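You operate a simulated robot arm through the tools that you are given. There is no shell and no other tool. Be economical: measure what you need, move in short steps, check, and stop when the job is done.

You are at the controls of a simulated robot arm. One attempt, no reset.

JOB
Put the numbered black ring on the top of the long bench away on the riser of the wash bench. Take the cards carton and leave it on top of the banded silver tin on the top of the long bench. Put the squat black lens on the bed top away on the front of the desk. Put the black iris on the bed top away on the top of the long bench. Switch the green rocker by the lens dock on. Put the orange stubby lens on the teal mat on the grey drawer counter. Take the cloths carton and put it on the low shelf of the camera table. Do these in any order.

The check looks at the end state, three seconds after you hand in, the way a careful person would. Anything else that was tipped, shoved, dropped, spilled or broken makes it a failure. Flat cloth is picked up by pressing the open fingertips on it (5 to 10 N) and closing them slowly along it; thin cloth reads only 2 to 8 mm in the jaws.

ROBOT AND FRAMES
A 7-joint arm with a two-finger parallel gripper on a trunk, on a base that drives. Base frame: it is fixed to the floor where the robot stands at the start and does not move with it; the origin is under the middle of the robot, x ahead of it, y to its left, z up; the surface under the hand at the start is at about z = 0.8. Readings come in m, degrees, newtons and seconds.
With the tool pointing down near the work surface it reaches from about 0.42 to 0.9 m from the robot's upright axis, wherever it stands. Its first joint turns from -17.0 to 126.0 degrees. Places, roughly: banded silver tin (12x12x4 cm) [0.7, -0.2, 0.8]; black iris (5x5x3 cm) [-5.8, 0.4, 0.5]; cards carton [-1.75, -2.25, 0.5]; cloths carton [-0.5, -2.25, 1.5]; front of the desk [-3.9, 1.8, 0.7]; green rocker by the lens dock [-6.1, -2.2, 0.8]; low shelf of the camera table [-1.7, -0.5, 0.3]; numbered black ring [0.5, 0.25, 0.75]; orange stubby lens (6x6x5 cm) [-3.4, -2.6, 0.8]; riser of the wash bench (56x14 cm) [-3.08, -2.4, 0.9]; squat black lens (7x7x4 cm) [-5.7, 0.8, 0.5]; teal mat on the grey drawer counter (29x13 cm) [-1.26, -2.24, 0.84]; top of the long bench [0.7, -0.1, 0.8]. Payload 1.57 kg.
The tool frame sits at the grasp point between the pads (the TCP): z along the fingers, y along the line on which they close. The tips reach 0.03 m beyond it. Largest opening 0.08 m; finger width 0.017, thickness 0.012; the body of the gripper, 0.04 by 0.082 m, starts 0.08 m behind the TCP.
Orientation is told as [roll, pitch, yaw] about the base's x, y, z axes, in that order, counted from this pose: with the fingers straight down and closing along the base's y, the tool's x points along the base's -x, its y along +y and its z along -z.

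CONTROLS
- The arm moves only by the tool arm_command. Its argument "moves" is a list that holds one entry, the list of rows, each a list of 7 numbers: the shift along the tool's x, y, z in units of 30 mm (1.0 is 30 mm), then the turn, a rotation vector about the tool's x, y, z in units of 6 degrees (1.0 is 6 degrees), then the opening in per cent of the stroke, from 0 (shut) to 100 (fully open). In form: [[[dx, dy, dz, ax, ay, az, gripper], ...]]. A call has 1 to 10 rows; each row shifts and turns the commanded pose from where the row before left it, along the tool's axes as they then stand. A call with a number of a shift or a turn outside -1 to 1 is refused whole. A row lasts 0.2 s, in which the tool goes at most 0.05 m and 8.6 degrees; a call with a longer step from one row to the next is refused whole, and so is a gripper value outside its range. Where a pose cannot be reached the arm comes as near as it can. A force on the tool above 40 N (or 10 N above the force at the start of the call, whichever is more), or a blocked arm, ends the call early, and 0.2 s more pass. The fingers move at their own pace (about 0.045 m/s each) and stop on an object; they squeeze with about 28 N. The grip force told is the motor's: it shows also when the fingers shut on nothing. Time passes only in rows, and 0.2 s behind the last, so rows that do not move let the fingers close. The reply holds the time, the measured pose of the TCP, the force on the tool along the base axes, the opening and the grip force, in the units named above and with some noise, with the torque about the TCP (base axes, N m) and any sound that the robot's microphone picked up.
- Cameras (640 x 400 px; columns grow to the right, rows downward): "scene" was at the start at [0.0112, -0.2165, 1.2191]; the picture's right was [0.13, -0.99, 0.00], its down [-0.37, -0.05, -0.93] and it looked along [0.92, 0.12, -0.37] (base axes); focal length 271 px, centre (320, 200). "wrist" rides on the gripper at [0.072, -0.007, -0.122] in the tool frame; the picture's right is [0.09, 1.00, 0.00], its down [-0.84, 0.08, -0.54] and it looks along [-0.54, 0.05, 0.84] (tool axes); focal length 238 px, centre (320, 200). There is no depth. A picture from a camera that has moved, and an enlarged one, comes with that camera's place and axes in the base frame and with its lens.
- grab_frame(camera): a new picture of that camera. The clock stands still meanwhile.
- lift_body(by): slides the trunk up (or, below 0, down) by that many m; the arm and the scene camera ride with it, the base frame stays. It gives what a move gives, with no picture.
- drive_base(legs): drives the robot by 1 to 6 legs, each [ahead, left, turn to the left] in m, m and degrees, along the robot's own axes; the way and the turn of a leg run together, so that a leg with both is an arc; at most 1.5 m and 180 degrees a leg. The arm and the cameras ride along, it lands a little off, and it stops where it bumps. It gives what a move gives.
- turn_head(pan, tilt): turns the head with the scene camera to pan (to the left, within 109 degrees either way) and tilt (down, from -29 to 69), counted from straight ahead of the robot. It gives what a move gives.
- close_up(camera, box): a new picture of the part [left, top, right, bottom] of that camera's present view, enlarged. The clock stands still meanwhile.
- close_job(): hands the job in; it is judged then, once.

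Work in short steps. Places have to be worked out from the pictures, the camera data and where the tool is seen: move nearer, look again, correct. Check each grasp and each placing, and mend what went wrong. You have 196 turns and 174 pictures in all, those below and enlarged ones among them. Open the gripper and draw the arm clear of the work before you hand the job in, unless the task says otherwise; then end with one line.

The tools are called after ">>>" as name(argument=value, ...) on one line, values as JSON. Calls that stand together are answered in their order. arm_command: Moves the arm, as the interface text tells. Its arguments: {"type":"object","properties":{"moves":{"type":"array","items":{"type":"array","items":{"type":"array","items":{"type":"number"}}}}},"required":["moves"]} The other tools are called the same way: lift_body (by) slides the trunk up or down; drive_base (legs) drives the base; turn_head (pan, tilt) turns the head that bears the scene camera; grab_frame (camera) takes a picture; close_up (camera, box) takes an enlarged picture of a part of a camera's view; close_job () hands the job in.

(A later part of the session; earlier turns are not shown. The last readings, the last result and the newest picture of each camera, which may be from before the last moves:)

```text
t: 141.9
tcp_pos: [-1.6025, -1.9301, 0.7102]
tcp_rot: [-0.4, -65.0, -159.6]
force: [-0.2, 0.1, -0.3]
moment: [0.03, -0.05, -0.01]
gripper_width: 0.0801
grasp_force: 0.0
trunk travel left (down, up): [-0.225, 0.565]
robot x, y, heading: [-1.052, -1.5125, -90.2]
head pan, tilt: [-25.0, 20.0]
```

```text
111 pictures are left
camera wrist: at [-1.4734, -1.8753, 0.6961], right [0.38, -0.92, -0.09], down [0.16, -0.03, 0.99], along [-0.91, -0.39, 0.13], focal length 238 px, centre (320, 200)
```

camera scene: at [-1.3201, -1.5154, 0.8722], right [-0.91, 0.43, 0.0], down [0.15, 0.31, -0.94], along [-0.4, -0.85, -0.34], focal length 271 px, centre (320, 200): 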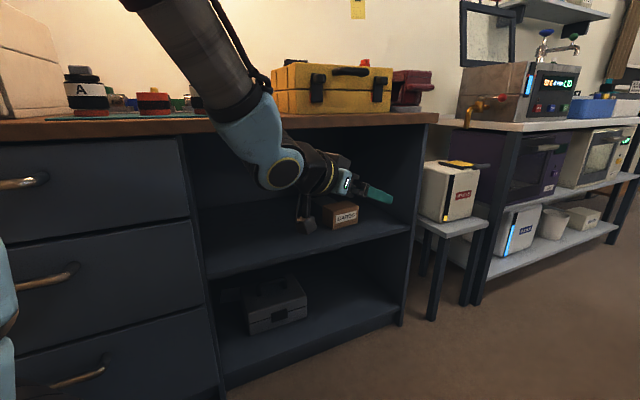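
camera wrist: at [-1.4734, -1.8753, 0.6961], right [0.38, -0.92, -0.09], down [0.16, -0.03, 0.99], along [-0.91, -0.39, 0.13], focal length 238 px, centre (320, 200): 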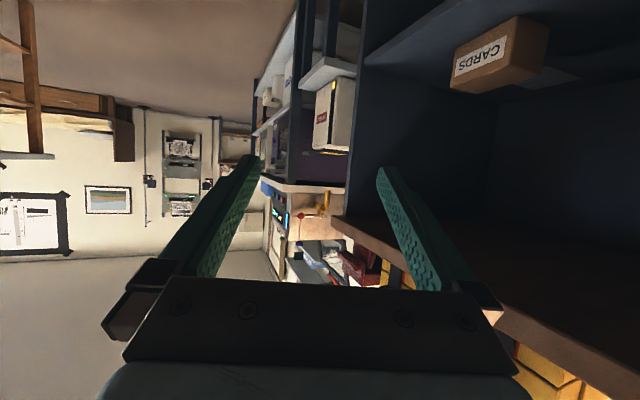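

The posture works, but the camera hangs low and the forearm is steep. I'll lower the trunk further and raise the hand to flatten the forearm.

>>> lift_body(by=-0.2)

>>> arm_command(moves=[[[-0.906, 0, -0.423, 0, 0.2, 0, 100], [-0.906, 0, -0.423, 0, 0.2, 0, 100], [-0.906, 0, -0.423, 0, 0.2, 0, 100], [-0.906, 0, -0.423, 0, 0.2, 0, 100], [-0.906, 0, -0.423, 0, 0.1, 0, 100], [-0.906, 0, -0.423, 0, 0.1, 0, 100], [0, 0, 0, 0, 0, 0, 100]]])

>>> grab_frame(camera="scene")

```text
t: 144.1
tcp_pos: [-1.6031, -1.9304, 0.5095]
tcp_rot: [-0.3, -64.8, -159.8]
force: [-0.3, 0.3, -0.1]
moment: [0.0, 0.02, 0.02]
gripper_width: 0.0799
grasp_force: 0.0
trunk travel left (down, up): [-0.025, 0.765]
robot x, y, heading: [-1.0496, -1.5144, -90.3]
head pan, tilt: [-25.0, 20.0]
```

```text
t: 145.7
tcp_pos: [-1.6128, -1.9347, 0.6878]
tcp_rot: [-0.2, -59.0, -159.7]
force: [-0.5, -0.2, 0.2]
moment: [-0.02, -0.01, -0.02]
gripper_width: 0.0801
grasp_force: 0.0
trunk travel left (down, up): [-0.025, 0.765]
robot x, y, heading: [-1.0507, -1.5143, -90.3]
head pan, tilt: [-25.0, 20.0]
```

```text
110 pictures are left
camera scene: at [-1.3201, -1.5154, 0.6722], right [-0.91, 0.43, 0.0], down [0.15, 0.31, -0.94], along [-0.4, -0.85, -0.34], focal length 271 px, centre (320, 200)
```

scene: 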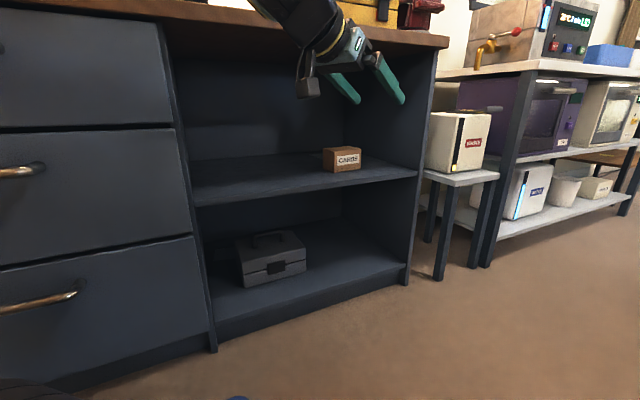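

Trunk is low now. This new height lets me triangulate the carton and shelf precisely.

>>> close_up(camera="scene", box=[270, 120, 430, 220])

```text
4.00 times, centred on (350, 170) of scene
camera zoom: at [-1.3201, -1.5154, 0.6722], right [-0.91, 0.43, 0.0], down [0.15, 0.31, -0.94], along [-0.4, -0.85, -0.34], focal length 1085 px, centre (200, 320)
```

zoom: 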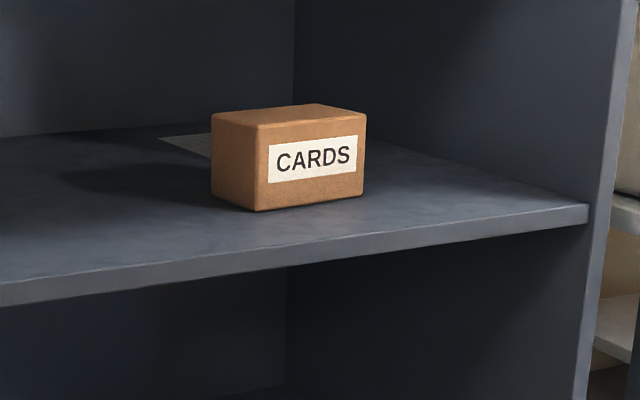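

Now the carton is well placed: left end centre (-1.717, -2.292), z 0.459–0.525; shelf edge y≈-2.167. I'll go low in front of the opening, then move in to the left of the carton.

>>> arm_command(moves=[[[0.562, 0.438, 0.8, 0, 0, 0, 100], [0.562, 0.438, 0.8, 0, 0, 0, 100], [0.562, 0.438, 0.8, 0, 0, 0, 100], [0.562, 0.438, 0.8, 0, 0, 0, 100], [0.562, 0.438, 0.8, 0, 0, 0, 100], [0.562, 0.438, 0.8, 0, 0, 0, 100], [0.562, 0.438, 0.8, 0, 0, 0, 100], [-0.172, 0.92, 0.287, 0, 0, 0, 100], [-0.172, 0.92, 0.287, 0, 0, 0, 100], [-0.172, 0.92, 0.287, 0, 0, 0, 100]]])

>>> grab_frame(camera="scene")

>>> grab_frame(camera="wrist")

```text
t: 147.9
tcp_pos: [-1.6601, -2.136, 0.5018]
tcp_rot: [-0.3, -59.1, -159.7]
force: [0.3, 0.0, -0.1]
moment: [-0.03, -0.02, 0.03]
gripper_width: 0.0797
grasp_force: 0.0
trunk travel left (down, up): [-0.025, 0.765]
robot x, y, heading: [-1.0508, -1.5156, -90.3]
head pan, tilt: [-25.0, 20.0]
```

```text
108 pictures are left
camera scene: at [-1.3201, -1.5153, 0.6723], right [-0.9, 0.43, 0.0], down [0.15, 0.31, -0.94], along [-0.4, -0.85, -0.34], focal length 271 px, centre (320, 200)
```

scene: 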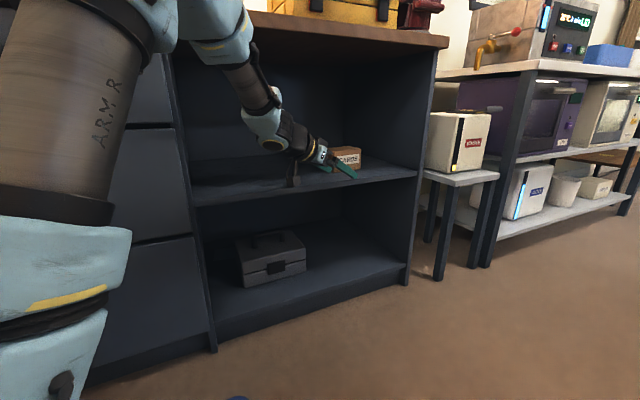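

```text
107 pictures are left
camera wrist: at [-1.5287, -2.0814, 0.5038], right [0.38, -0.92, -0.08], down [0.06, -0.06, 1.0], along [-0.92, -0.39, 0.03], focal length 238 px, centre (320, 200)
```

wrist: 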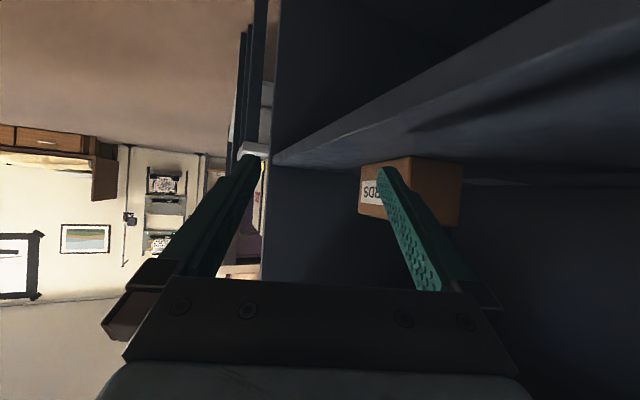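

Moving deeper until the fingers straddle the carton's line, still left of it.

>>> arm_command(moves=[[[-0.172, 0.92, 0.287, 0, 0, 0, 100], [-0.172, 0.92, 0.287, 0, 0, 0, 100], [-0.172, 0.92, 0.287, 0, 0, 0, 100], [-0.172, 0.92, 0.287, 0, 0, 0, 100], [-0.172, 0.92, 0.287, 0, 0, 0, 100], [0, 0, 0, 0, 0, 0, 100]]])

>>> grab_frame(camera="wrist")

>>> close_up(camera="scene", box=[190, 60, 430, 210])

```text
t: 149.3
tcp_pos: [-1.6585, -2.2844, 0.5026]
tcp_rot: [-0.3, -58.9, -159.8]
force: [0.1, 1.0, -1.0]
moment: [0.01, 0.05, 0.02]
gripper_width: 0.0799
grasp_force: 0.0
trunk travel left (down, up): [-0.025, 0.765]
robot x, y, heading: [-1.0486, -1.5175, -90.3]
head pan, tilt: [-25.0, 20.0]
```

```text
106 pictures are left
camera wrist: at [-1.529, -2.2288, 0.5041], right [0.38, -0.92, -0.08], down [0.06, -0.06, 1.0], along [-0.92, -0.39, 0.03], focal length 238 px, centre (320, 200)
```

wrist: 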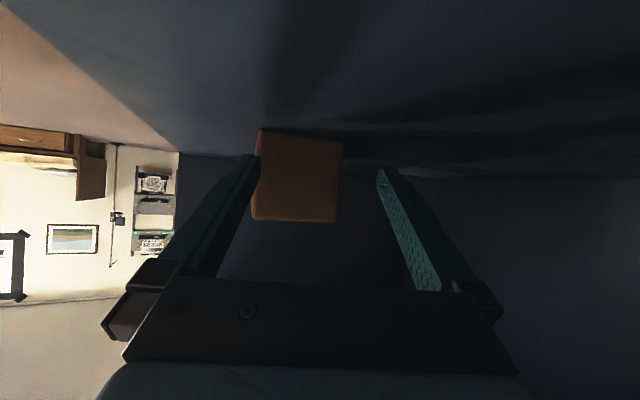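

```text
2.67 times, centred on (310, 135) of scene
camera zoom: at [-1.3201, -1.5154, 0.6722], right [-0.91, 0.43, 0.0], down [0.15, 0.31, -0.94], along [-0.4, -0.85, -0.34], focal length 723 px, centre (347, 373)
```

zoom: 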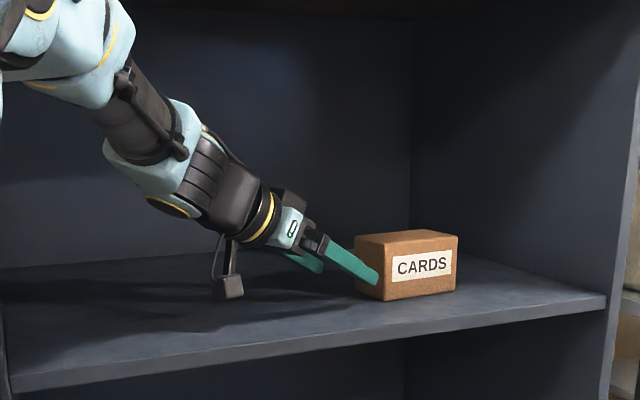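

The carton's end is about 7 cm deep, a tight fit at this angle, so I'll insert only about 2 cm first, squeeze to align it, then re-grip deeper.

>>> arm_command(moves=[[[-0.24, -0.27, 0.497, 0, 0, 0, 100], [-0.24, -0.27, 0.497, 0, 0, 0, 100], [0, 0, 0, 0, 0, 0, 100]]])

>>> grab_frame(camera="wrist")

>>> close_up(camera="scene", box=[270, 120, 390, 195])

```text
t: 150.1
tcp_pos: [-1.6969, -2.2785, 0.4969]
tcp_rot: [-0.3, -58.9, -159.8]
force: [0.4, -0.2, 0.1]
moment: [0.0, 0.0, 0.03]
gripper_width: 0.08
grasp_force: 0.0
trunk travel left (down, up): [-0.025, 0.765]
robot x, y, heading: [-1.0488, -1.515, -90.3]
head pan, tilt: [-25.0, 20.0]
```

```text
104 pictures are left
camera wrist: at [-1.5661, -2.2235, 0.4998], right [0.38, -0.92, -0.08], down [0.06, -0.06, 1.0], along [-0.92, -0.39, 0.03], focal length 238 px, centre (320, 200)
```

wrist: 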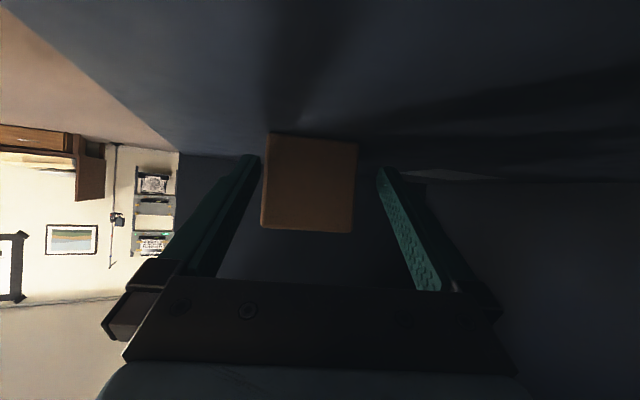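

```text
5.33 times, centred on (330, 158) of scene
camera zoom: at [-1.3201, -1.5154, 0.6722], right [-0.91, 0.43, 0.0], down [0.15, 0.31, -0.94], along [-0.4, -0.85, -0.34], focal length 1446 px, centre (267, 427)
```

zoom: 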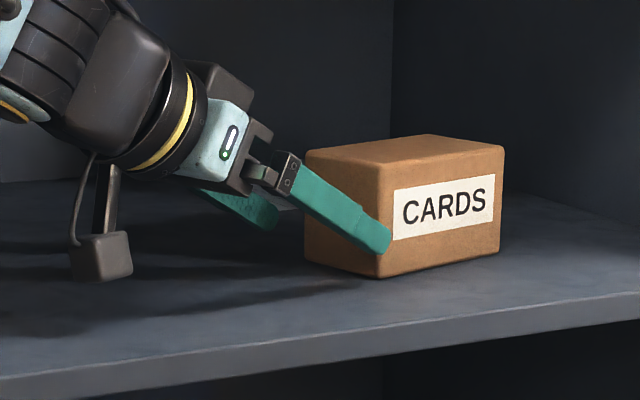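

The front finger slid along the carton and turned it into line with the gripper. I'll shift 7 mm toward the front, advance 4.5 cm, and close.

>>> arm_command(moves=[[[0, -0.25, 0, 0, 0, 0, 100], [-0.257, 0, 0.43, 0, 0, 0, 100], [-0.257, 0, 0.43, 0, 0, 0, 100], [-0.257, 0, 0.43, 0, 0, 0, 100], [0, 0, 0, 0, 0, 0, 100]]])

>>> grab_frame(camera="wrist")

>>> close_up(camera="scene", box=[270, 120, 390, 195])

```text
t: 151.3
tcp_pos: [-1.7409, -2.2878, 0.4968]
tcp_rot: [-0.2, -58.8, -159.8]
force: [0.0, -0.5, -0.2]
moment: [-0.01, 0.0, -0.04]
gripper_width: 0.0797
grasp_force: 0.0
trunk travel left (down, up): [-0.025, 0.765]
robot x, y, heading: [-1.0506, -1.5146, -90.0]
head pan, tilt: [-25.0, 20.0]
```

```text
102 pictures are left
camera wrist: at [-1.6109, -2.2321, 0.4998], right [0.38, -0.92, -0.08], down [0.06, -0.06, 1.0], along [-0.92, -0.39, 0.03], focal length 238 px, centre (320, 200)
```

wrist: 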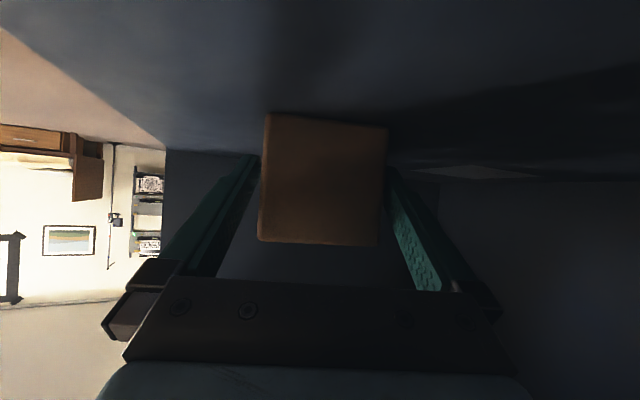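

```text
5.33 times, centred on (330, 158) of scene
camera zoom: at [-1.3201, -1.5154, 0.6722], right [-0.91, 0.43, 0.0], down [0.15, 0.31, -0.94], along [-0.4, -0.85, -0.34], focal length 1446 px, centre (267, 427)
```

zoom: 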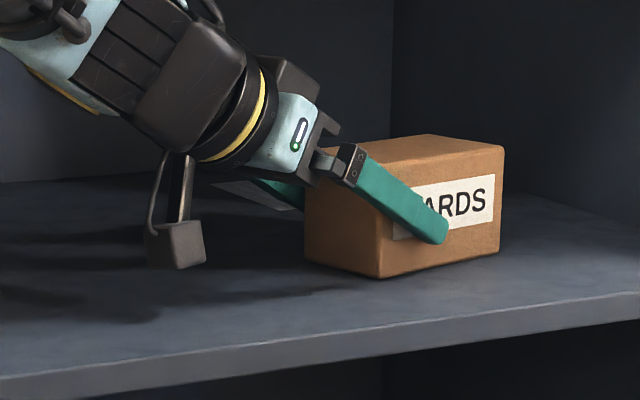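

Both fingers now flank the carton without moving it. Closing.

>>> arm_command(moves=[[[0, 0, 0, 0, 0, 0, 80], [0, 0, 0, 0, 0, 0, 40], [0, 0, 0, 0, 0, 0, 0], [0, 0, 0, 0, 0, 0, 0]]])

>>> close_up(camera="scene", box=[270, 120, 390, 195])

```text
t: 152.3
tcp_pos: [-1.7424, -2.2865, 0.4979]
tcp_rot: [-0.2, -59.0, -159.9]
force: [-1.0, -0.3, 1.2]
moment: [-0.09, -0.03, 0.0]
gripper_width: 0.0696
grasp_force: 28.2
trunk travel left (down, up): [-0.025, 0.765]
robot x, y, heading: [-1.0546, -1.5116, -90.1]
head pan, tilt: [-25.0, 20.0]
```

```text
5.33 times, centred on (330, 158) of scene
camera zoom: at [-1.3201, -1.5153, 0.6723], right [-0.91, 0.43, 0.0], down [0.15, 0.31, -0.94], along [-0.4, -0.85, -0.34], focal length 1446 px, centre (267, 427)
```

zoom: 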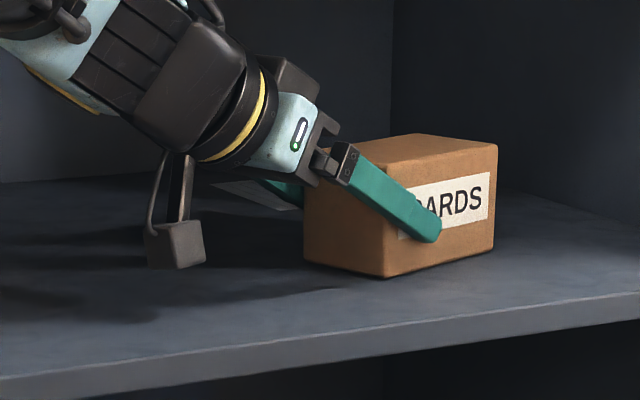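

Gripped at 69.6 mm. I'll lift gently 5 cm and check.

>>> arm_command(moves=[[[-0.43, 0, -0.258, 0, 0, 0, 0], [-0.43, 0, -0.258, 0, 0, 0, 0], [-0.43, 0, -0.258, 0, 0, 0, 0], [-0.43, 0, -0.258, 0, 0, 0, 0], [0, 0, 0, 0, 0, 0, 0]]])

>>> close_up(camera="scene", box=[230, 80, 390, 195])

```text
t: 153.5
tcp_pos: [-1.7391, -2.2869, 0.5569]
tcp_rot: [-0.3, -58.9, -159.8]
force: [-0.4, -0.1, -2.1]
moment: [0.07, -0.02, 0.02]
gripper_width: 0.0696
grasp_force: 28.3
trunk travel left (down, up): [-0.025, 0.765]
robot x, y, heading: [-1.0531, -1.5111, -90.2]
head pan, tilt: [-25.0, 20.0]
```

```text
3.48 times, centred on (310, 138) of scene
camera zoom: at [-1.3202, -1.5154, 0.6722], right [-0.91, 0.43, 0.0], down [0.15, 0.31, -0.94], along [-0.4, -0.85, -0.34], focal length 943 px, centre (355, 417)
```

zoom: 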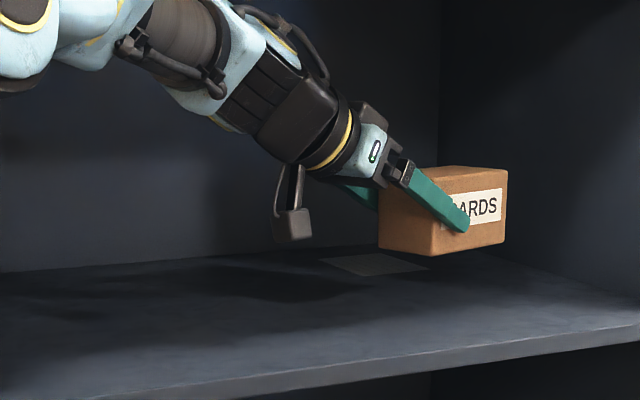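

Held level. I'm drawing it straight out of the shelf.

>>> arm_command(moves=[[[0.172, -0.92, -0.287, 0, 0, 0, 0], [0.172, -0.92, -0.287, 0, 0, 0, 0], [0.172, -0.92, -0.287, 0, 0, 0, 0], [0.172, -0.92, -0.287, 0, 0, 0, 0], [0.172, -0.92, -0.287, 0, 0, 0, 0], [0.172, -0.92, -0.287, 0, 0, 0, 0], [0.172, -0.92, -0.287, 0, 0, 0, 0], [0.172, -0.92, -0.287, 0, 0, 0, 0], [0.172, -0.92, -0.287, 0, 0, 0, 0], [0.172, -0.92, -0.287, 0, 0, 0, 0]]])

>>> grab_frame(camera="scene")

```text
t: 155.7
tcp_pos: [-1.7419, -1.9946, 0.5599]
tcp_rot: [-0.3, -58.9, -159.7]
force: [0.4, 0.0, -0.6]
moment: [0.0, -0.05, 0.02]
gripper_width: 0.0698
grasp_force: 28.2
trunk travel left (down, up): [-0.025, 0.765]
robot x, y, heading: [-1.0504, -1.5141, -90.0]
head pan, tilt: [-25.0, 20.0]
```

```text
98 pictures are left
camera scene: at [-1.3202, -1.5155, 0.6722], right [-0.91, 0.43, 0.0], down [0.15, 0.31, -0.94], along [-0.4, -0.85, -0.34], focal length 271 px, centre (320, 200)
```

scene: 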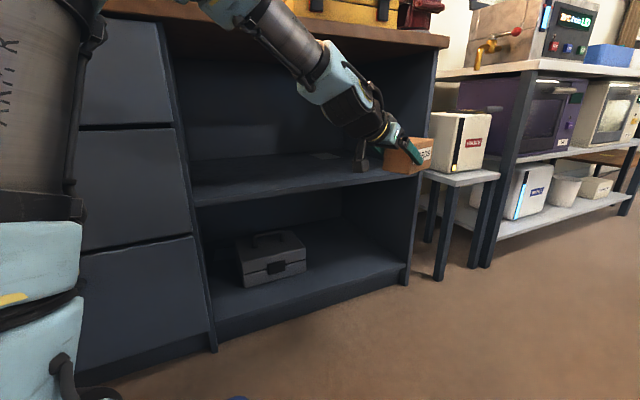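

Clear of the shelf. If I keep this arm pose and stand at (-0.135, -0.43) heading 70°, the carton comes right over the tin. I'll raise the trunk and drive there in stages.

>>> lift_body(by=0.6)

>>> drive_base(legs=[[0, 0.95, 0], [-0.6, 0, 0], [0, 0, 160]])

>>> turn_head(pan=-70, tilt=30)

>>> grab_frame(camera="scene")

```text
refused: 0.6 is not a number from -0.4 to 0.4
```

```text
t: 167.8
tcp_pos: [0.4951, -1.4987, 0.5593]
tcp_rot: [-0.5, -58.7, -60.5]
force: [-1.1, -1.5, -1.0]
moment: [0.15, -0.05, 0.12]
gripper_width: 0.0696
grasp_force: 27.9
trunk travel left (down, up): [-0.025, 0.765]
robot x, y, heading: [-0.0951, -0.9032, 11.2]
head pan, tilt: [-25.0, 20.0]
stopped in leg 3: the force on the tool passed its limit at 111 N (the readings are from after the stop); the commanded pose is now the measured one
```

```text
t: 168.9
tcp_pos: [0.4938, -1.4982, 0.5585]
tcp_rot: [-0.4, -58.8, -60.5]
force: [-1.4, -1.3, -2.6]
moment: [0.07, -0.06, 0.16]
gripper_width: 0.0694
grasp_force: 28.0
trunk travel left (down, up): [-0.025, 0.765]
robot x, y, heading: [-0.0956, -0.9008, 11.2]
head pan, tilt: [-70.0, 30.0]
```

```text
97 pictures are left
camera scene: at [-0.0841, -1.2202, 0.6562], right [-0.85, -0.52, 0.0], down [-0.26, 0.43, -0.87], along [0.45, -0.74, -0.5], focal length 271 px, centre (320, 200)
```

scene: 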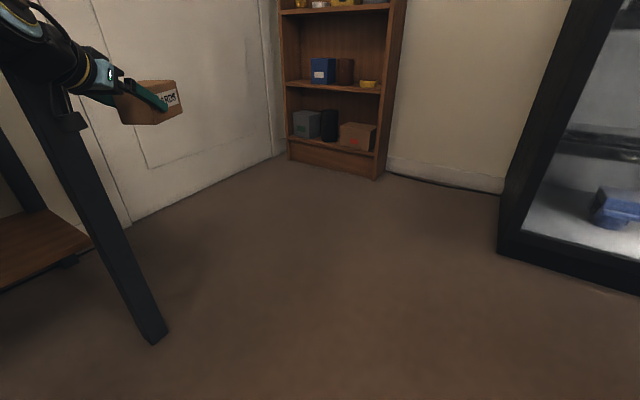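

The lift was refused for being too large, and the low hand touched the bench leg. The carton is still held. I'll turn back, raise the trunk, and then check.

>>> drive_base(legs=[[0, 0, -45]])

>>> lift_body(by=0.4)

>>> lift_body(by=0.25)

>>> turn_head(pan=-20, tilt=25)

>>> grab_frame(camera="scene")

```text
t: 171.3
tcp_pos: [-0.0933, -1.743, 0.5591]
tcp_rot: [-0.3, -58.8, -105.1]
force: [0.3, -0.2, -1.8]
moment: [0.06, -0.02, 0.02]
gripper_width: 0.0696
grasp_force: 28.2
trunk travel left (down, up): [-0.025, 0.765]
robot x, y, heading: [-0.0955, -0.902, -33.2]
head pan, tilt: [-70.0, 30.0]
```

```text
t: 175.2
tcp_pos: [-0.0928, -1.743, 0.9595]
tcp_rot: [-0.4, -58.8, -105.1]
force: [-0.5, -0.4, -1.5]
moment: [0.06, -0.05, 0.01]
gripper_width: 0.0696
grasp_force: 28.1
trunk travel left (down, up): [-0.425, 0.365]
robot x, y, heading: [-0.0959, -0.9014, -33.4]
head pan, tilt: [-70.0, 30.0]
```

```text
t: 177.8
tcp_pos: [-0.0924, -1.7422, 1.2093]
tcp_rot: [-0.4, -58.8, -105.0]
force: [0.4, -0.5, -0.5]
moment: [0.07, 0.0, -0.03]
gripper_width: 0.0698
grasp_force: 28.0
trunk travel left (down, up): [-0.675, 0.115]
robot x, y, heading: [-0.095, -0.9037, -33.1]
head pan, tilt: [-70.0, 30.0]
```

```text
t: 178.9
tcp_pos: [-0.0922, -1.7428, 1.2083]
tcp_rot: [-0.3, -58.8, -105.0]
force: [0.5, -0.5, -1.4]
moment: [0.06, -0.02, -0.01]
gripper_width: 0.0698
grasp_force: 28.2
trunk travel left (down, up): [-0.675, 0.115]
robot x, y, heading: [-0.0949, -0.9017, -33.2]
head pan, tilt: [-20.0, 25.0]
```

```text
96 pictures are left
camera scene: at [-0.2355, -1.1241, 1.3141], right [-0.8, -0.6, 0.0], down [-0.25, 0.34, -0.91], along [0.54, -0.73, -0.42], focal length 271 px, centre (320, 200)
```

scene: 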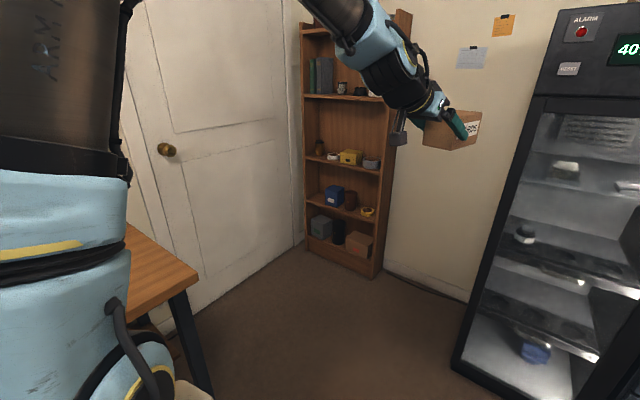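

High enough now. I'm turning left to heading 70° with the hand passing well above the bench.

>>> drive_base(legs=[[0, 0, 103]])

>>> turn_head(pan=-60, tilt=35)

>>> grab_frame(camera="scene")

```text
t: 183.6
tcp_pos: [0.7241, -0.7247, 1.2089]
tcp_rot: [-0.4, -58.8, -3.0]
force: [-1.2, -0.1, -1.7]
moment: [0.0, 0.06, 0.01]
gripper_width: 0.0696
grasp_force: 28.4
trunk travel left (down, up): [-0.675, 0.115]
robot x, y, heading: [-0.0984, -0.9027, 68.6]
head pan, tilt: [-20.0, 25.0]
```

```text
t: 184.7
tcp_pos: [0.7243, -0.7254, 1.2097]
tcp_rot: [-0.3, -58.7, -3.0]
force: [0.7, 0.2, -0.6]
moment: [-0.02, 0.08, 0.0]
gripper_width: 0.0698
grasp_force: 28.3
trunk travel left (down, up): [-0.675, 0.115]
robot x, y, heading: [-0.0982, -0.9035, 68.7]
head pan, tilt: [-60.0, 35.0]
```

```text
95 pictures are left
camera scene: at [0.175, -1.0462, 1.2984], right [0.15, -0.99, 0.0], down [-0.57, -0.09, -0.82], along [0.81, 0.12, -0.57], focal length 271 px, centre (320, 200)
```

scene: 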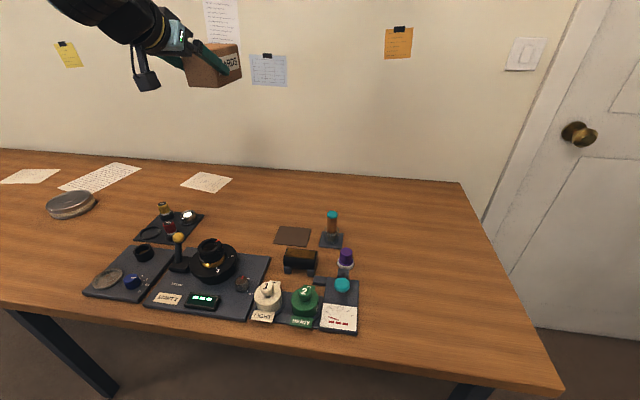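

Tin is at about (0.71, -0.208). I'll drive so the carton comes above it.

>>> drive_base(legs=[[0.463, 0.241, 0]])

>>> grab_frame(camera="scene")

>>> grab_frame(camera="wrist")

```text
t: 187.8
tcp_pos: [0.6675, -0.2032, 1.2093]
tcp_rot: [-0.4, -58.8, -3.1]
force: [-0.1, 0.2, -0.5]
moment: [0.0, 0.06, 0.02]
gripper_width: 0.0696
grasp_force: 27.6
trunk travel left (down, up): [-0.675, 0.115]
robot x, y, heading: [-0.1516, -0.3777, 68.6]
head pan, tilt: [-60.0, 35.0]
```

```text
94 pictures are left
camera scene: at [0.1175, -0.5227, 1.2984], right [0.15, -0.99, 0.0], down [-0.57, -0.09, -0.82], along [0.81, 0.12, -0.57], focal length 271 px, centre (320, 200)
```

scene: 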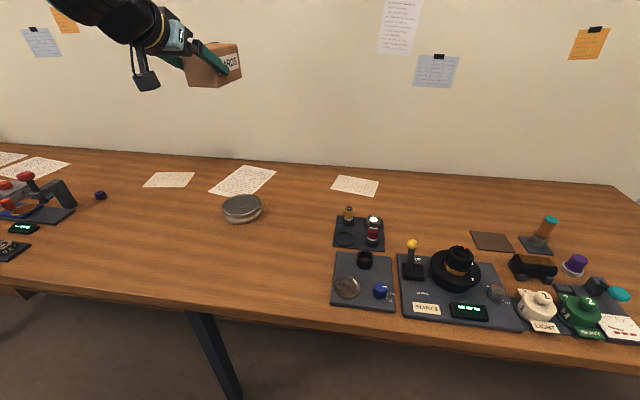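

```text
93 pictures are left
camera wrist: at [0.5252, -0.2007, 1.2115], right [0.01, 1.0, -0.08], down [-0.03, 0.08, 1.0], along [1.0, -0.01, 0.03], focal length 238 px, centre (320, 200)
```

wrist: 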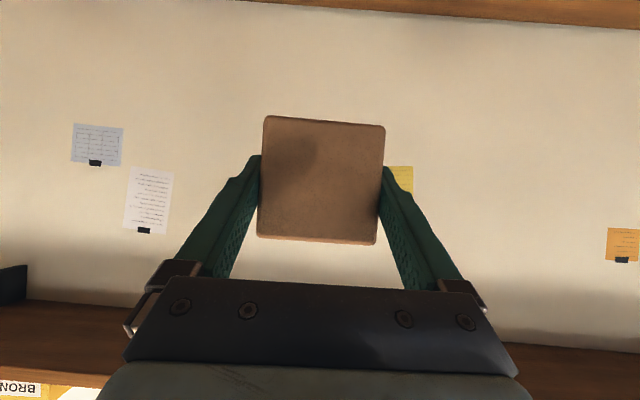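

The carton is exactly over the tin at (0.71, -0.206). I'm lowering the trunk 0.28 m and checking.

>>> lift_body(by=-0.28)

>>> turn_head(pan=-50, tilt=20)

>>> grab_frame(camera="scene")

```text
t: 190.6
tcp_pos: [0.6672, -0.2027, 0.9293]
tcp_rot: [-0.4, -58.8, -3.2]
force: [-0.1, -0.5, -2.1]
moment: [-0.03, 0.08, 0.0]
gripper_width: 0.0697
grasp_force: 27.8
trunk travel left (down, up): [-0.395, 0.395]
robot x, y, heading: [-0.1553, -0.3751, 68.5]
head pan, tilt: [-60.0, 35.0]
```

```text
t: 191.3
tcp_pos: [0.6665, -0.2036, 0.9298]
tcp_rot: [-0.4, -58.8, -3.2]
force: [-0.3, 0.4, -1.5]
moment: [-0.03, 0.07, 0.03]
gripper_width: 0.0697
grasp_force: 28.2
trunk travel left (down, up): [-0.395, 0.395]
robot x, y, heading: [-0.1527, -0.3757, 68.7]
head pan, tilt: [-50.0, 20.0]
```

```text
92 pictures are left
camera scene: at [0.1187, -0.5063, 1.0422], right [0.32, -0.95, 0.0], down [-0.33, -0.11, -0.94], along [0.89, 0.3, -0.34], focal length 271 px, centre (320, 200)
```

scene: 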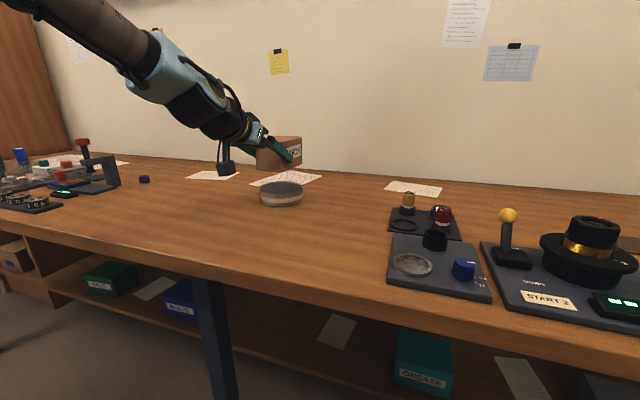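

Aligned above the tin. I'm lowering with the arm in small steps.

>>> arm_command(moves=[[[0.43, 0, 0.258, 0, 0, 0, 0], [0.43, 0, 0.258, 0, 0, 0, 0], [0.25, 0, 0.15, 0, 0, 0, 0], [0, 0, 0, 0, 0, 0, 0]]])

>>> close_up(camera="scene", box=[200, 110, 360, 220])

```text
t: 192.3
tcp_pos: [0.6661, -0.2034, 0.891]
tcp_rot: [-0.5, -58.7, -3.1]
force: [0.3, -0.5, -1.5]
moment: [-0.01, 0.1, 0.04]
gripper_width: 0.0696
grasp_force: 28.0
trunk travel left (down, up): [-0.395, 0.395]
robot x, y, heading: [-0.1534, -0.3787, 68.6]
head pan, tilt: [-50.0, 20.0]
```

```text
3.64 times, centred on (280, 165) of scene
camera zoom: at [0.1187, -0.5062, 1.0422], right [0.32, -0.95, 0.0], down [-0.32, -0.11, -0.94], along [0.89, 0.3, -0.34], focal length 986 px, centre (466, 327)
```

zoom: 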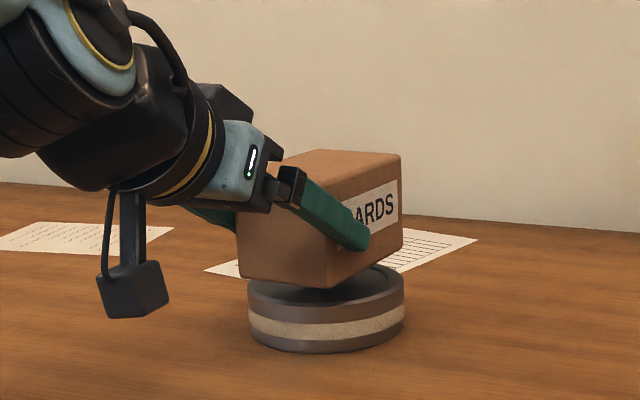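

About a centimetre remains. I'm lowering slowly to contact.

>>> arm_command(moves=[[[0.15, 0, 0.09, 0, 0, 0, 0], [0.12, 0, 0.07, 0, 0, 0, 0], [0, 0, 0, 0, 0, 0, 0]]])

```text
t: 193.2
tcp_pos: [0.6677, -0.2026, 0.8817]
tcp_rot: [-0.5, -58.8, -3.1]
force: [0.0, 0.6, -1.1]
moment: [-0.01, 0.05, 0.02]
gripper_width: 0.0697
grasp_force: 28.4
trunk travel left (down, up): [-0.395, 0.395]
robot x, y, heading: [-0.1541, -0.3763, 68.5]
head pan, tilt: [-50.0, 20.0]
```

>>> arm_command(moves=[[[0.1, 0, 0.06, 0, 0, 0, 0], [0, 0, 0, 0, 0, 0, 0]]])

```text
t: 193.8
tcp_pos: [0.6674, -0.2056, 0.8775]
tcp_rot: [-0.4, -58.8, -3.3]
force: [0.5, 0.3, -1.4]
moment: [0.02, 0.06, -0.02]
gripper_width: 0.0701
grasp_force: 27.8
trunk travel left (down, up): [-0.395, 0.395]
robot x, y, heading: [-0.152, -0.3832, 68.7]
head pan, tilt: [-50.0, 20.0]
```

>>> arm_command(moves=[[[0.1, 0, 0.06, 0, 0, 0, 0], [0, 0, 0, 0, 0, 0, 0]]])

>>> close_up(camera="scene", box=[200, 110, 360, 220])

```text
t: 194.3
tcp_pos: [0.6679, -0.2023, 0.8751]
tcp_rot: [-0.3, -59.1, -3.2]
force: [-0.8, 0.2, 10.3]
moment: [0.28, -0.92, 0.03]
gripper_width: 0.0697
grasp_force: 27.3
trunk travel left (down, up): [-0.395, 0.395]
robot x, y, heading: [-0.153, -0.3753, 68.5]
head pan, tilt: [-50.0, 20.0]
```

```text
3.64 times, centred on (280, 165) of scene
camera zoom: at [0.1183, -0.5063, 1.0425], right [0.32, -0.95, 0.0], down [-0.32, -0.11, -0.94], along [0.89, 0.3, -0.34], focal length 986 px, centre (466, 327)
```

zoom: 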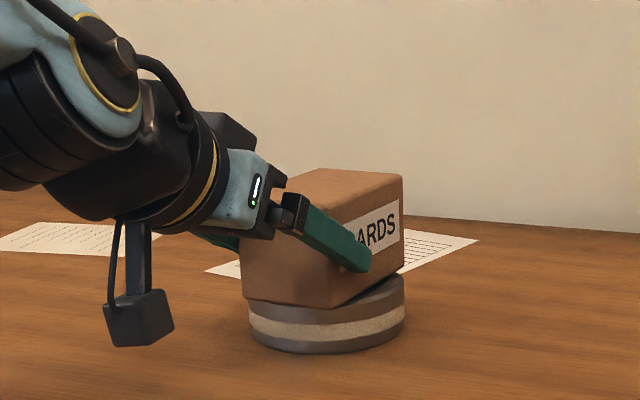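

The carton rests on the tin. I'll ease off slightly, open, and withdraw straight back.

>>> arm_command(moves=[[[-0.05, 0, -0.03, 0, 0, 0, 0], [0, 0, 0, 0, 0, 0, 100], [0, 0, 0, 0, 0, 0, 100], [0.25, 0, -0.43, 0, 0, 0, 100], [0.4, 0, -0.7, 0, 0, 0, 100], [0.515, 0, -0.857, 0, 0, 0, 100], [0.515, 0, -0.857, 0, 0, 0, 100], [0, 0, 0, 0, 0, 0, 100]]])

>>> close_up(camera="scene", box=[160, 90, 400, 240])

```text
t: 196.2
tcp_pos: [0.5658, -0.1973, 0.8753]
tcp_rot: [-0.4, -58.9, -3.3]
force: [0.2, 0.4, 0.2]
moment: [0.02, 0.01, 0.0]
gripper_width: 0.08
grasp_force: 0.1
trunk travel left (down, up): [-0.395, 0.395]
robot x, y, heading: [-0.1554, -0.3761, 68.6]
head pan, tilt: [-50.0, 20.0]
```

```text
2.67 times, centred on (280, 165) of scene
camera zoom: at [0.1187, -0.5063, 1.0422], right [0.32, -0.95, 0.0], down [-0.32, -0.11, -0.94], along [0.89, 0.3, -0.34], focal length 723 px, centre (427, 293)
```

zoom: 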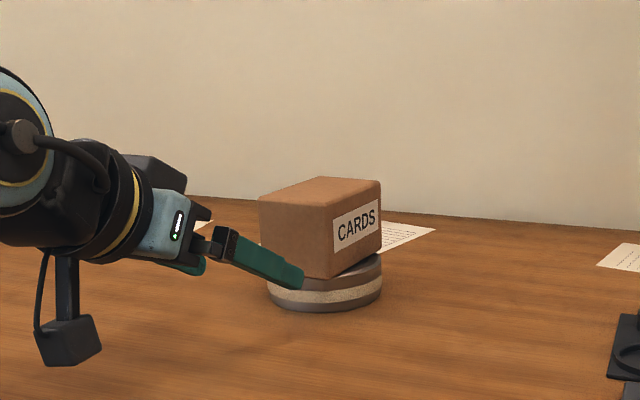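

Cards carton sits well on the tin. Next, the cloths carton: I'll raise the trunk, back away, and turn toward the dry cabinet.

>>> lift_body(by=0.39)

>>> drive_base(legs=[[-0.53, -0.207, 0], [0, 0, -159]])

>>> turn_head(pan=-15, tilt=0)

>>> grab_frame(camera="scene")

```text
t: 199.9
tcp_pos: [0.5669, -0.1969, 1.2656]
tcp_rot: [-0.4, -58.9, -3.3]
force: [-0.3, -0.3, 0.0]
moment: [0.0, -0.02, 0.03]
gripper_width: 0.0803
grasp_force: 0.0
trunk travel left (down, up): [-0.785, 0.005]
robot x, y, heading: [-0.1511, -0.3779, 68.8]
head pan, tilt: [-50.0, 20.0]
```

```text
t: 209.7
tcp_pos: [-0.7666, -1.3721, 1.2657]
tcp_rot: [-0.4, -58.7, -162.6]
force: [-0.2, -1.0, -0.1]
moment: [-0.01, -0.03, 0.01]
gripper_width: 0.0798
grasp_force: 0.0
trunk travel left (down, up): [-0.785, 0.005]
robot x, y, heading: [-0.154, -0.9493, -91.0]
head pan, tilt: [-50.0, 20.0]
```

```text
t: 210.7
tcp_pos: [-0.7659, -1.3726, 1.267]
tcp_rot: [-0.4, -58.7, -162.6]
force: [0.4, -0.6, 0.5]
moment: [0.01, 0.01, -0.02]
gripper_width: 0.0801
grasp_force: 0.1
trunk travel left (down, up): [-0.785, 0.005]
robot x, y, heading: [-0.1546, -0.946, -91.1]
head pan, tilt: [-15.0, 0.0]
```

```text
88 pictures are left
camera scene: at [-0.41, -0.9501, 1.4645], right [-0.96, 0.27, 0.0], down [0.0, 0.0, -1.0], along [-0.27, -0.96, 0.0], focal length 271 px, centre (320, 200)
```

scene: 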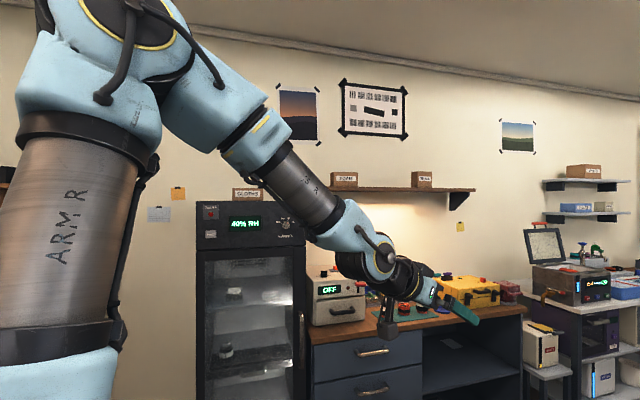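

>>> close_up(camera="scene", box=[190, 160, 310, 235])

```text
5.33 times, centred on (250, 198) of scene
camera zoom: at [-0.41, -0.9501, 1.4645], right [-0.96, 0.27, 0.0], down [0.0, 0.0, -1.0], along [-0.27, -0.96, 0.0], focal length 1446 px, centre (693, 213)
```

zoom: 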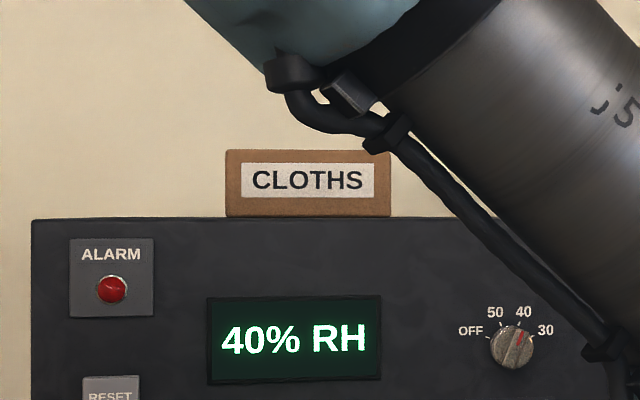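

The carton's front is about 14×6 cm, and its depth is unknown. I'll drive up to the cabinet and lift the hand so the wrist camera can see it.

>>> drive_base(legs=[[0.58, 0.05, 1]])

>>> arm_command(moves=[[[-0.857, 0, -0.515, 0, 0, 0, 100], [-0.857, 0, -0.515, 0, 0, 0, 100], [-0.857, 0, -0.515, 0, 0, 0, 100], [-0.857, 0, -0.515, 0, 0, 0, 100], [-0.857, 0, -0.515, 0, 0, 0, 100], [-0.857, 0, -0.515, 0, 0, 0, 100], [-0.857, 0, -0.515, 0, 0, 0, 100], [-0.857, 0, -0.515, 0, 0, 0, 100], [-0.857, 0, -0.515, 0, 0, 0, 100], [-0.857, 0, -0.515, 0, 0, 0, 100]]])

>>> grab_frame(camera="scene")

```text
t: 214.0
tcp_pos: [-0.7196, -1.9567, 1.2659]
tcp_rot: [-0.4, -58.8, -162.1]
force: [0.3, 0.2, -0.8]
moment: [0.01, -0.01, -0.06]
gripper_width: 0.0801
grasp_force: 0.0
trunk travel left (down, up): [-0.785, 0.005]
robot x, y, heading: [-0.1086, -1.5279, -90.3]
head pan, tilt: [-15.0, 0.0]
```

```text
t: 216.2
tcp_pos: [-0.7186, -1.9586, 1.5623]
tcp_rot: [-0.4, -58.8, -162.2]
force: [-0.2, -0.1, 0.0]
moment: [0.02, -0.02, 0.0]
gripper_width: 0.0798
grasp_force: 0.1
out of reach, approached as far as the arm can: row 1
trunk travel left (down, up): [-0.785, 0.005]
robot x, y, heading: [-0.1115, -1.5287, -90.4]
head pan, tilt: [-15.0, 0.0]
```

```text
86 pictures are left
camera scene: at [-0.3665, -1.5319, 1.4645], right [-0.96, 0.26, 0.0], down [0.0, 0.0, -1.0], along [-0.26, -0.96, 0.0], focal length 271 px, centre (320, 200)
```

scene: 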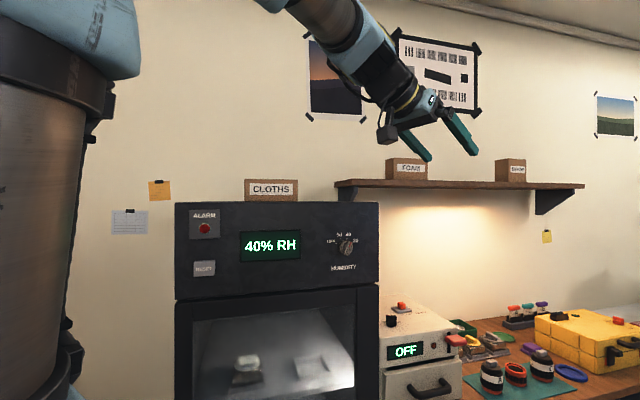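

Carton: x -0.50…-0.36, front at y≈-2.25, bottom z≈1.459. I'll turn the tool toward az -140° and bring it near the carton's left end to see its depth.

>>> arm_command(moves=[[[0, 0, 0, -0.786, 0, -0.472, 100], [0, 0, 0, -0.786, 0, -0.472, 100], [0, 0, 0, -0.786, 0, -0.472, 100], [0, 0, 0, -0.786, 0, -0.472, 100], [0.192, 0.927, -0.32, 0, 0, 0, 100], [0.192, 0.927, -0.32, 0, 0, 0, 100], [0.192, 0.927, -0.32, 0, 0, 0, 100], [0.192, 0.927, -0.32, 0, 0, 0, 100], [0.192, 0.927, -0.32, 0, 0, 0, 100], [0.192, 0.927, -0.32, 0, 0, 0, 100]]])

>>> arm_command(moves=[[[0.192, 0.927, -0.32, 0, 0, 0, 100], [0.192, 0.927, -0.32, 0, 0, 0, 100], [0.192, 0.927, -0.32, 0, 0, 0, 100], [0.192, 0.927, -0.32, 0, 0, 0, 100], [0.192, 0.927, -0.32, 0, 0, 0, 100], [0.192, 0.927, -0.32, 0, 0, 0, 100], [0.192, 0.927, -0.32, 0, 0, 0, 100], [0.192, 0.927, -0.32, 0, 0, 0, 100], [0, 0, 0, 0, 0, 0, 100]]])

>>> grab_frame(camera="wrist")

>>> grab_frame(camera="scene")

```text
t: 218.4
tcp_pos: [-0.552, -2.0419, 1.5574]
tcp_rot: [-0.2, -58.8, -140.3]
force: [0.7, 0.4, 0.1]
moment: [-0.01, -0.05, 0.01]
gripper_width: 0.0797
grasp_force: 0.0
out of reach, approached as far as the arm can: row 4
trunk travel left (down, up): [-0.785, 0.005]
robot x, y, heading: [-0.1134, -1.5301, -90.3]
head pan, tilt: [-15.0, 0.0]
```

```text
t: 220.4
tcp_pos: [-0.3418, -2.1563, 1.5585]
tcp_rot: [-0.2, -58.8, -140.3]
force: [-0.2, -0.2, 0.2]
moment: [0.01, 0.05, -0.04]
gripper_width: 0.08
grasp_force: 0.1
trunk travel left (down, up): [-0.785, 0.005]
robot x, y, heading: [-0.1128, -1.5288, -90.3]
head pan, tilt: [-15.0, 0.0]
```

```text
85 pictures are left
camera wrist: at [-0.2364, -2.0607, 1.5618], right [0.67, -0.74, -0.08], down [0.07, -0.04, 1.0], along [-0.74, -0.67, 0.03], focal length 238 px, centre (320, 200)
```

wrist: 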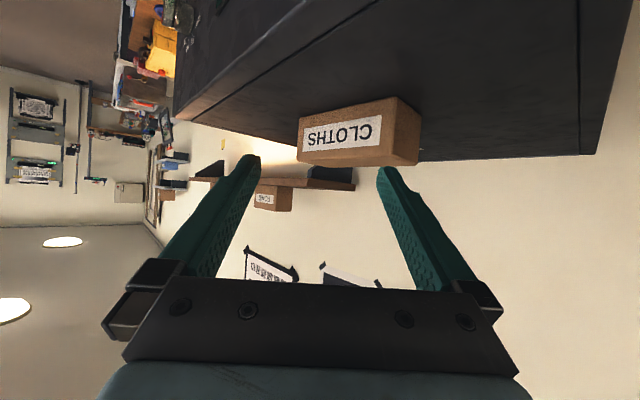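

```text
84 pictures are left
camera scene: at [-0.3663, -1.5319, 1.4645], right [-0.96, 0.26, 0.0], down [0.0, 0.0, -1.0], along [-0.26, -0.96, 0.0], focal length 271 px, centre (320, 200)
```

scene: 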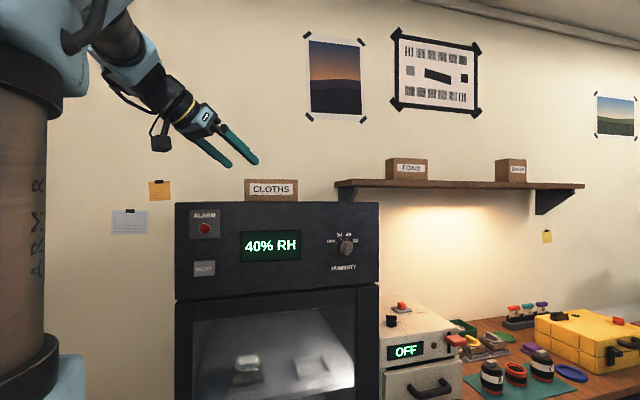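

Carton depth is about 5.5 cm, so it is graspable from its left end. I'll turn back to az -160° and come down beside that end.

>>> arm_command(moves=[[[0, 0, 0, 0.703, 0, 0.423, 100], [0, 0, 0, 0.703, 0, 0.423, 100], [0, 0, 0, 0.703, 0, 0.423, 100], [0, 0, 0, 0.703, 0, 0.423, 100], [0.472, 0.983, 0.12, 0, 0, 0, 100], [0.472, 0.983, 0.12, 0, 0, 0, 100], [0.472, 0.983, 0.12, 0, 0, 0, 100], [0.472, 0.983, 0.12, 0, 0, 0, 100], [0, 0, 0, 0, 0, 0, 100]]])

>>> grab_frame(camera="wrist")

>>> close_up(camera="scene", box=[150, 110, 350, 235])

```text
t: 222.4
tcp_pos: [-0.2844, -2.2621, 1.5028]
tcp_rot: [-0.3, -58.8, -159.7]
force: [0.1, 0.3, 0.2]
moment: [0.05, 0.01, -0.05]
gripper_width: 0.08
grasp_force: 0.0
trunk travel left (down, up): [-0.785, 0.005]
robot x, y, heading: [-0.1134, -1.5294, -90.4]
head pan, tilt: [-15.0, 0.0]
```

```text
83 pictures are left
camera wrist: at [-0.154, -2.2082, 1.5054], right [0.38, -0.92, -0.08], down [0.06, -0.07, 1.0], along [-0.92, -0.39, 0.03], focal length 238 px, centre (320, 200)
```

wrist: 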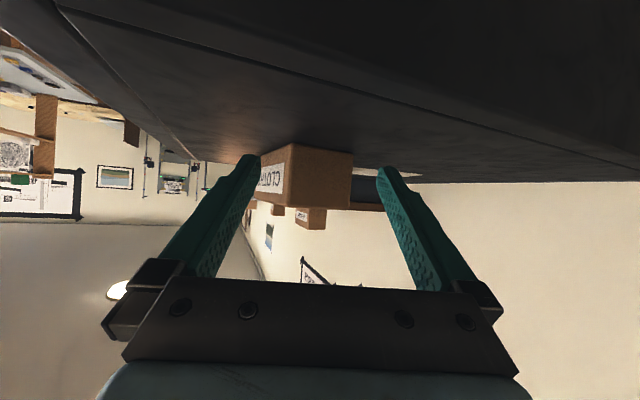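

```text
3.20 times, centred on (250, 172) of scene
camera zoom: at [-0.3664, -1.5321, 1.4645], right [-0.96, 0.26, 0.0], down [0.0, 0.0, -1.0], along [-0.26, -0.96, 0.0], focal length 868 px, centre (544, 288)
```

zoom: 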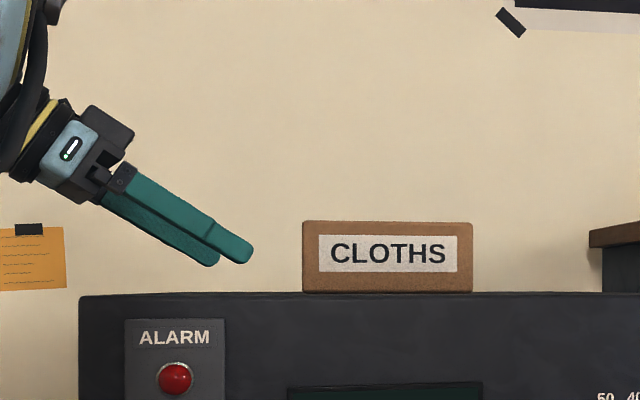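

Geometry agrees: straight ahead 10.6 cm puts the fingers 2 cm past the carton's end on both sides. Advancing.

>>> arm_command(moves=[[[-0.364, 0, 0.605, 0, 0, 0, 100], [-0.364, 0, 0.605, 0, 0, 0, 100], [-0.364, 0, 0.605, 0, 0, 0, 100], [-0.364, 0, 0.605, 0, 0, 0, 100], [-0.364, 0, 0.605, 0, 0, 0, 100], [0, 0, 0, 0, 0, 0, 100]]])

>>> grab_frame(camera="wrist")

>>> close_up(camera="scene", box=[150, 110, 350, 235])

```text
t: 223.8
tcp_pos: [-0.3862, -2.2969, 1.5023]
tcp_rot: [-0.3, -58.8, -159.8]
force: [-0.1, -0.1, 1.2]
moment: [0.0, 0.01, 0.0]
gripper_width: 0.0801
grasp_force: 0.0
trunk travel left (down, up): [-0.785, 0.005]
robot x, y, heading: [-0.11, -1.5286, -90.9]
head pan, tilt: [-15.0, 0.0]
```

```text
81 pictures are left
camera wrist: at [-0.255, -2.2425, 1.5051], right [0.38, -0.92, -0.08], down [0.06, -0.06, 1.0], along [-0.92, -0.39, 0.03], focal length 238 px, centre (320, 200)
```

wrist: 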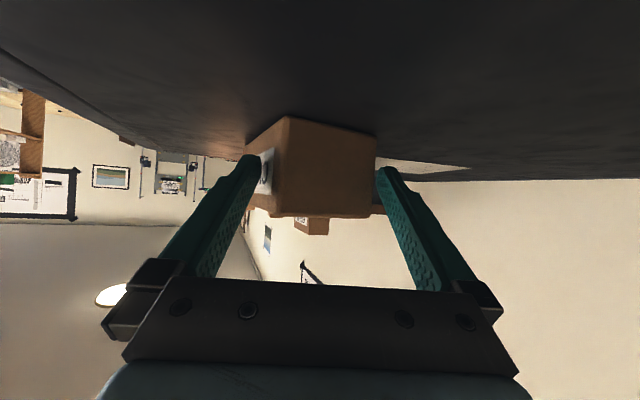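

```text
3.20 times, centred on (250, 172) of scene
camera zoom: at [-0.3664, -1.5319, 1.4645], right [-0.96, 0.26, 0.0], down [0.0, 0.0, -1.0], along [-0.26, -0.96, 0.0], focal length 868 px, centre (544, 288)
```

zoom: 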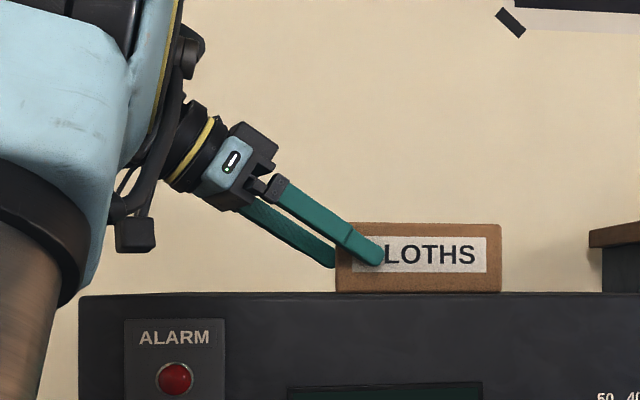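

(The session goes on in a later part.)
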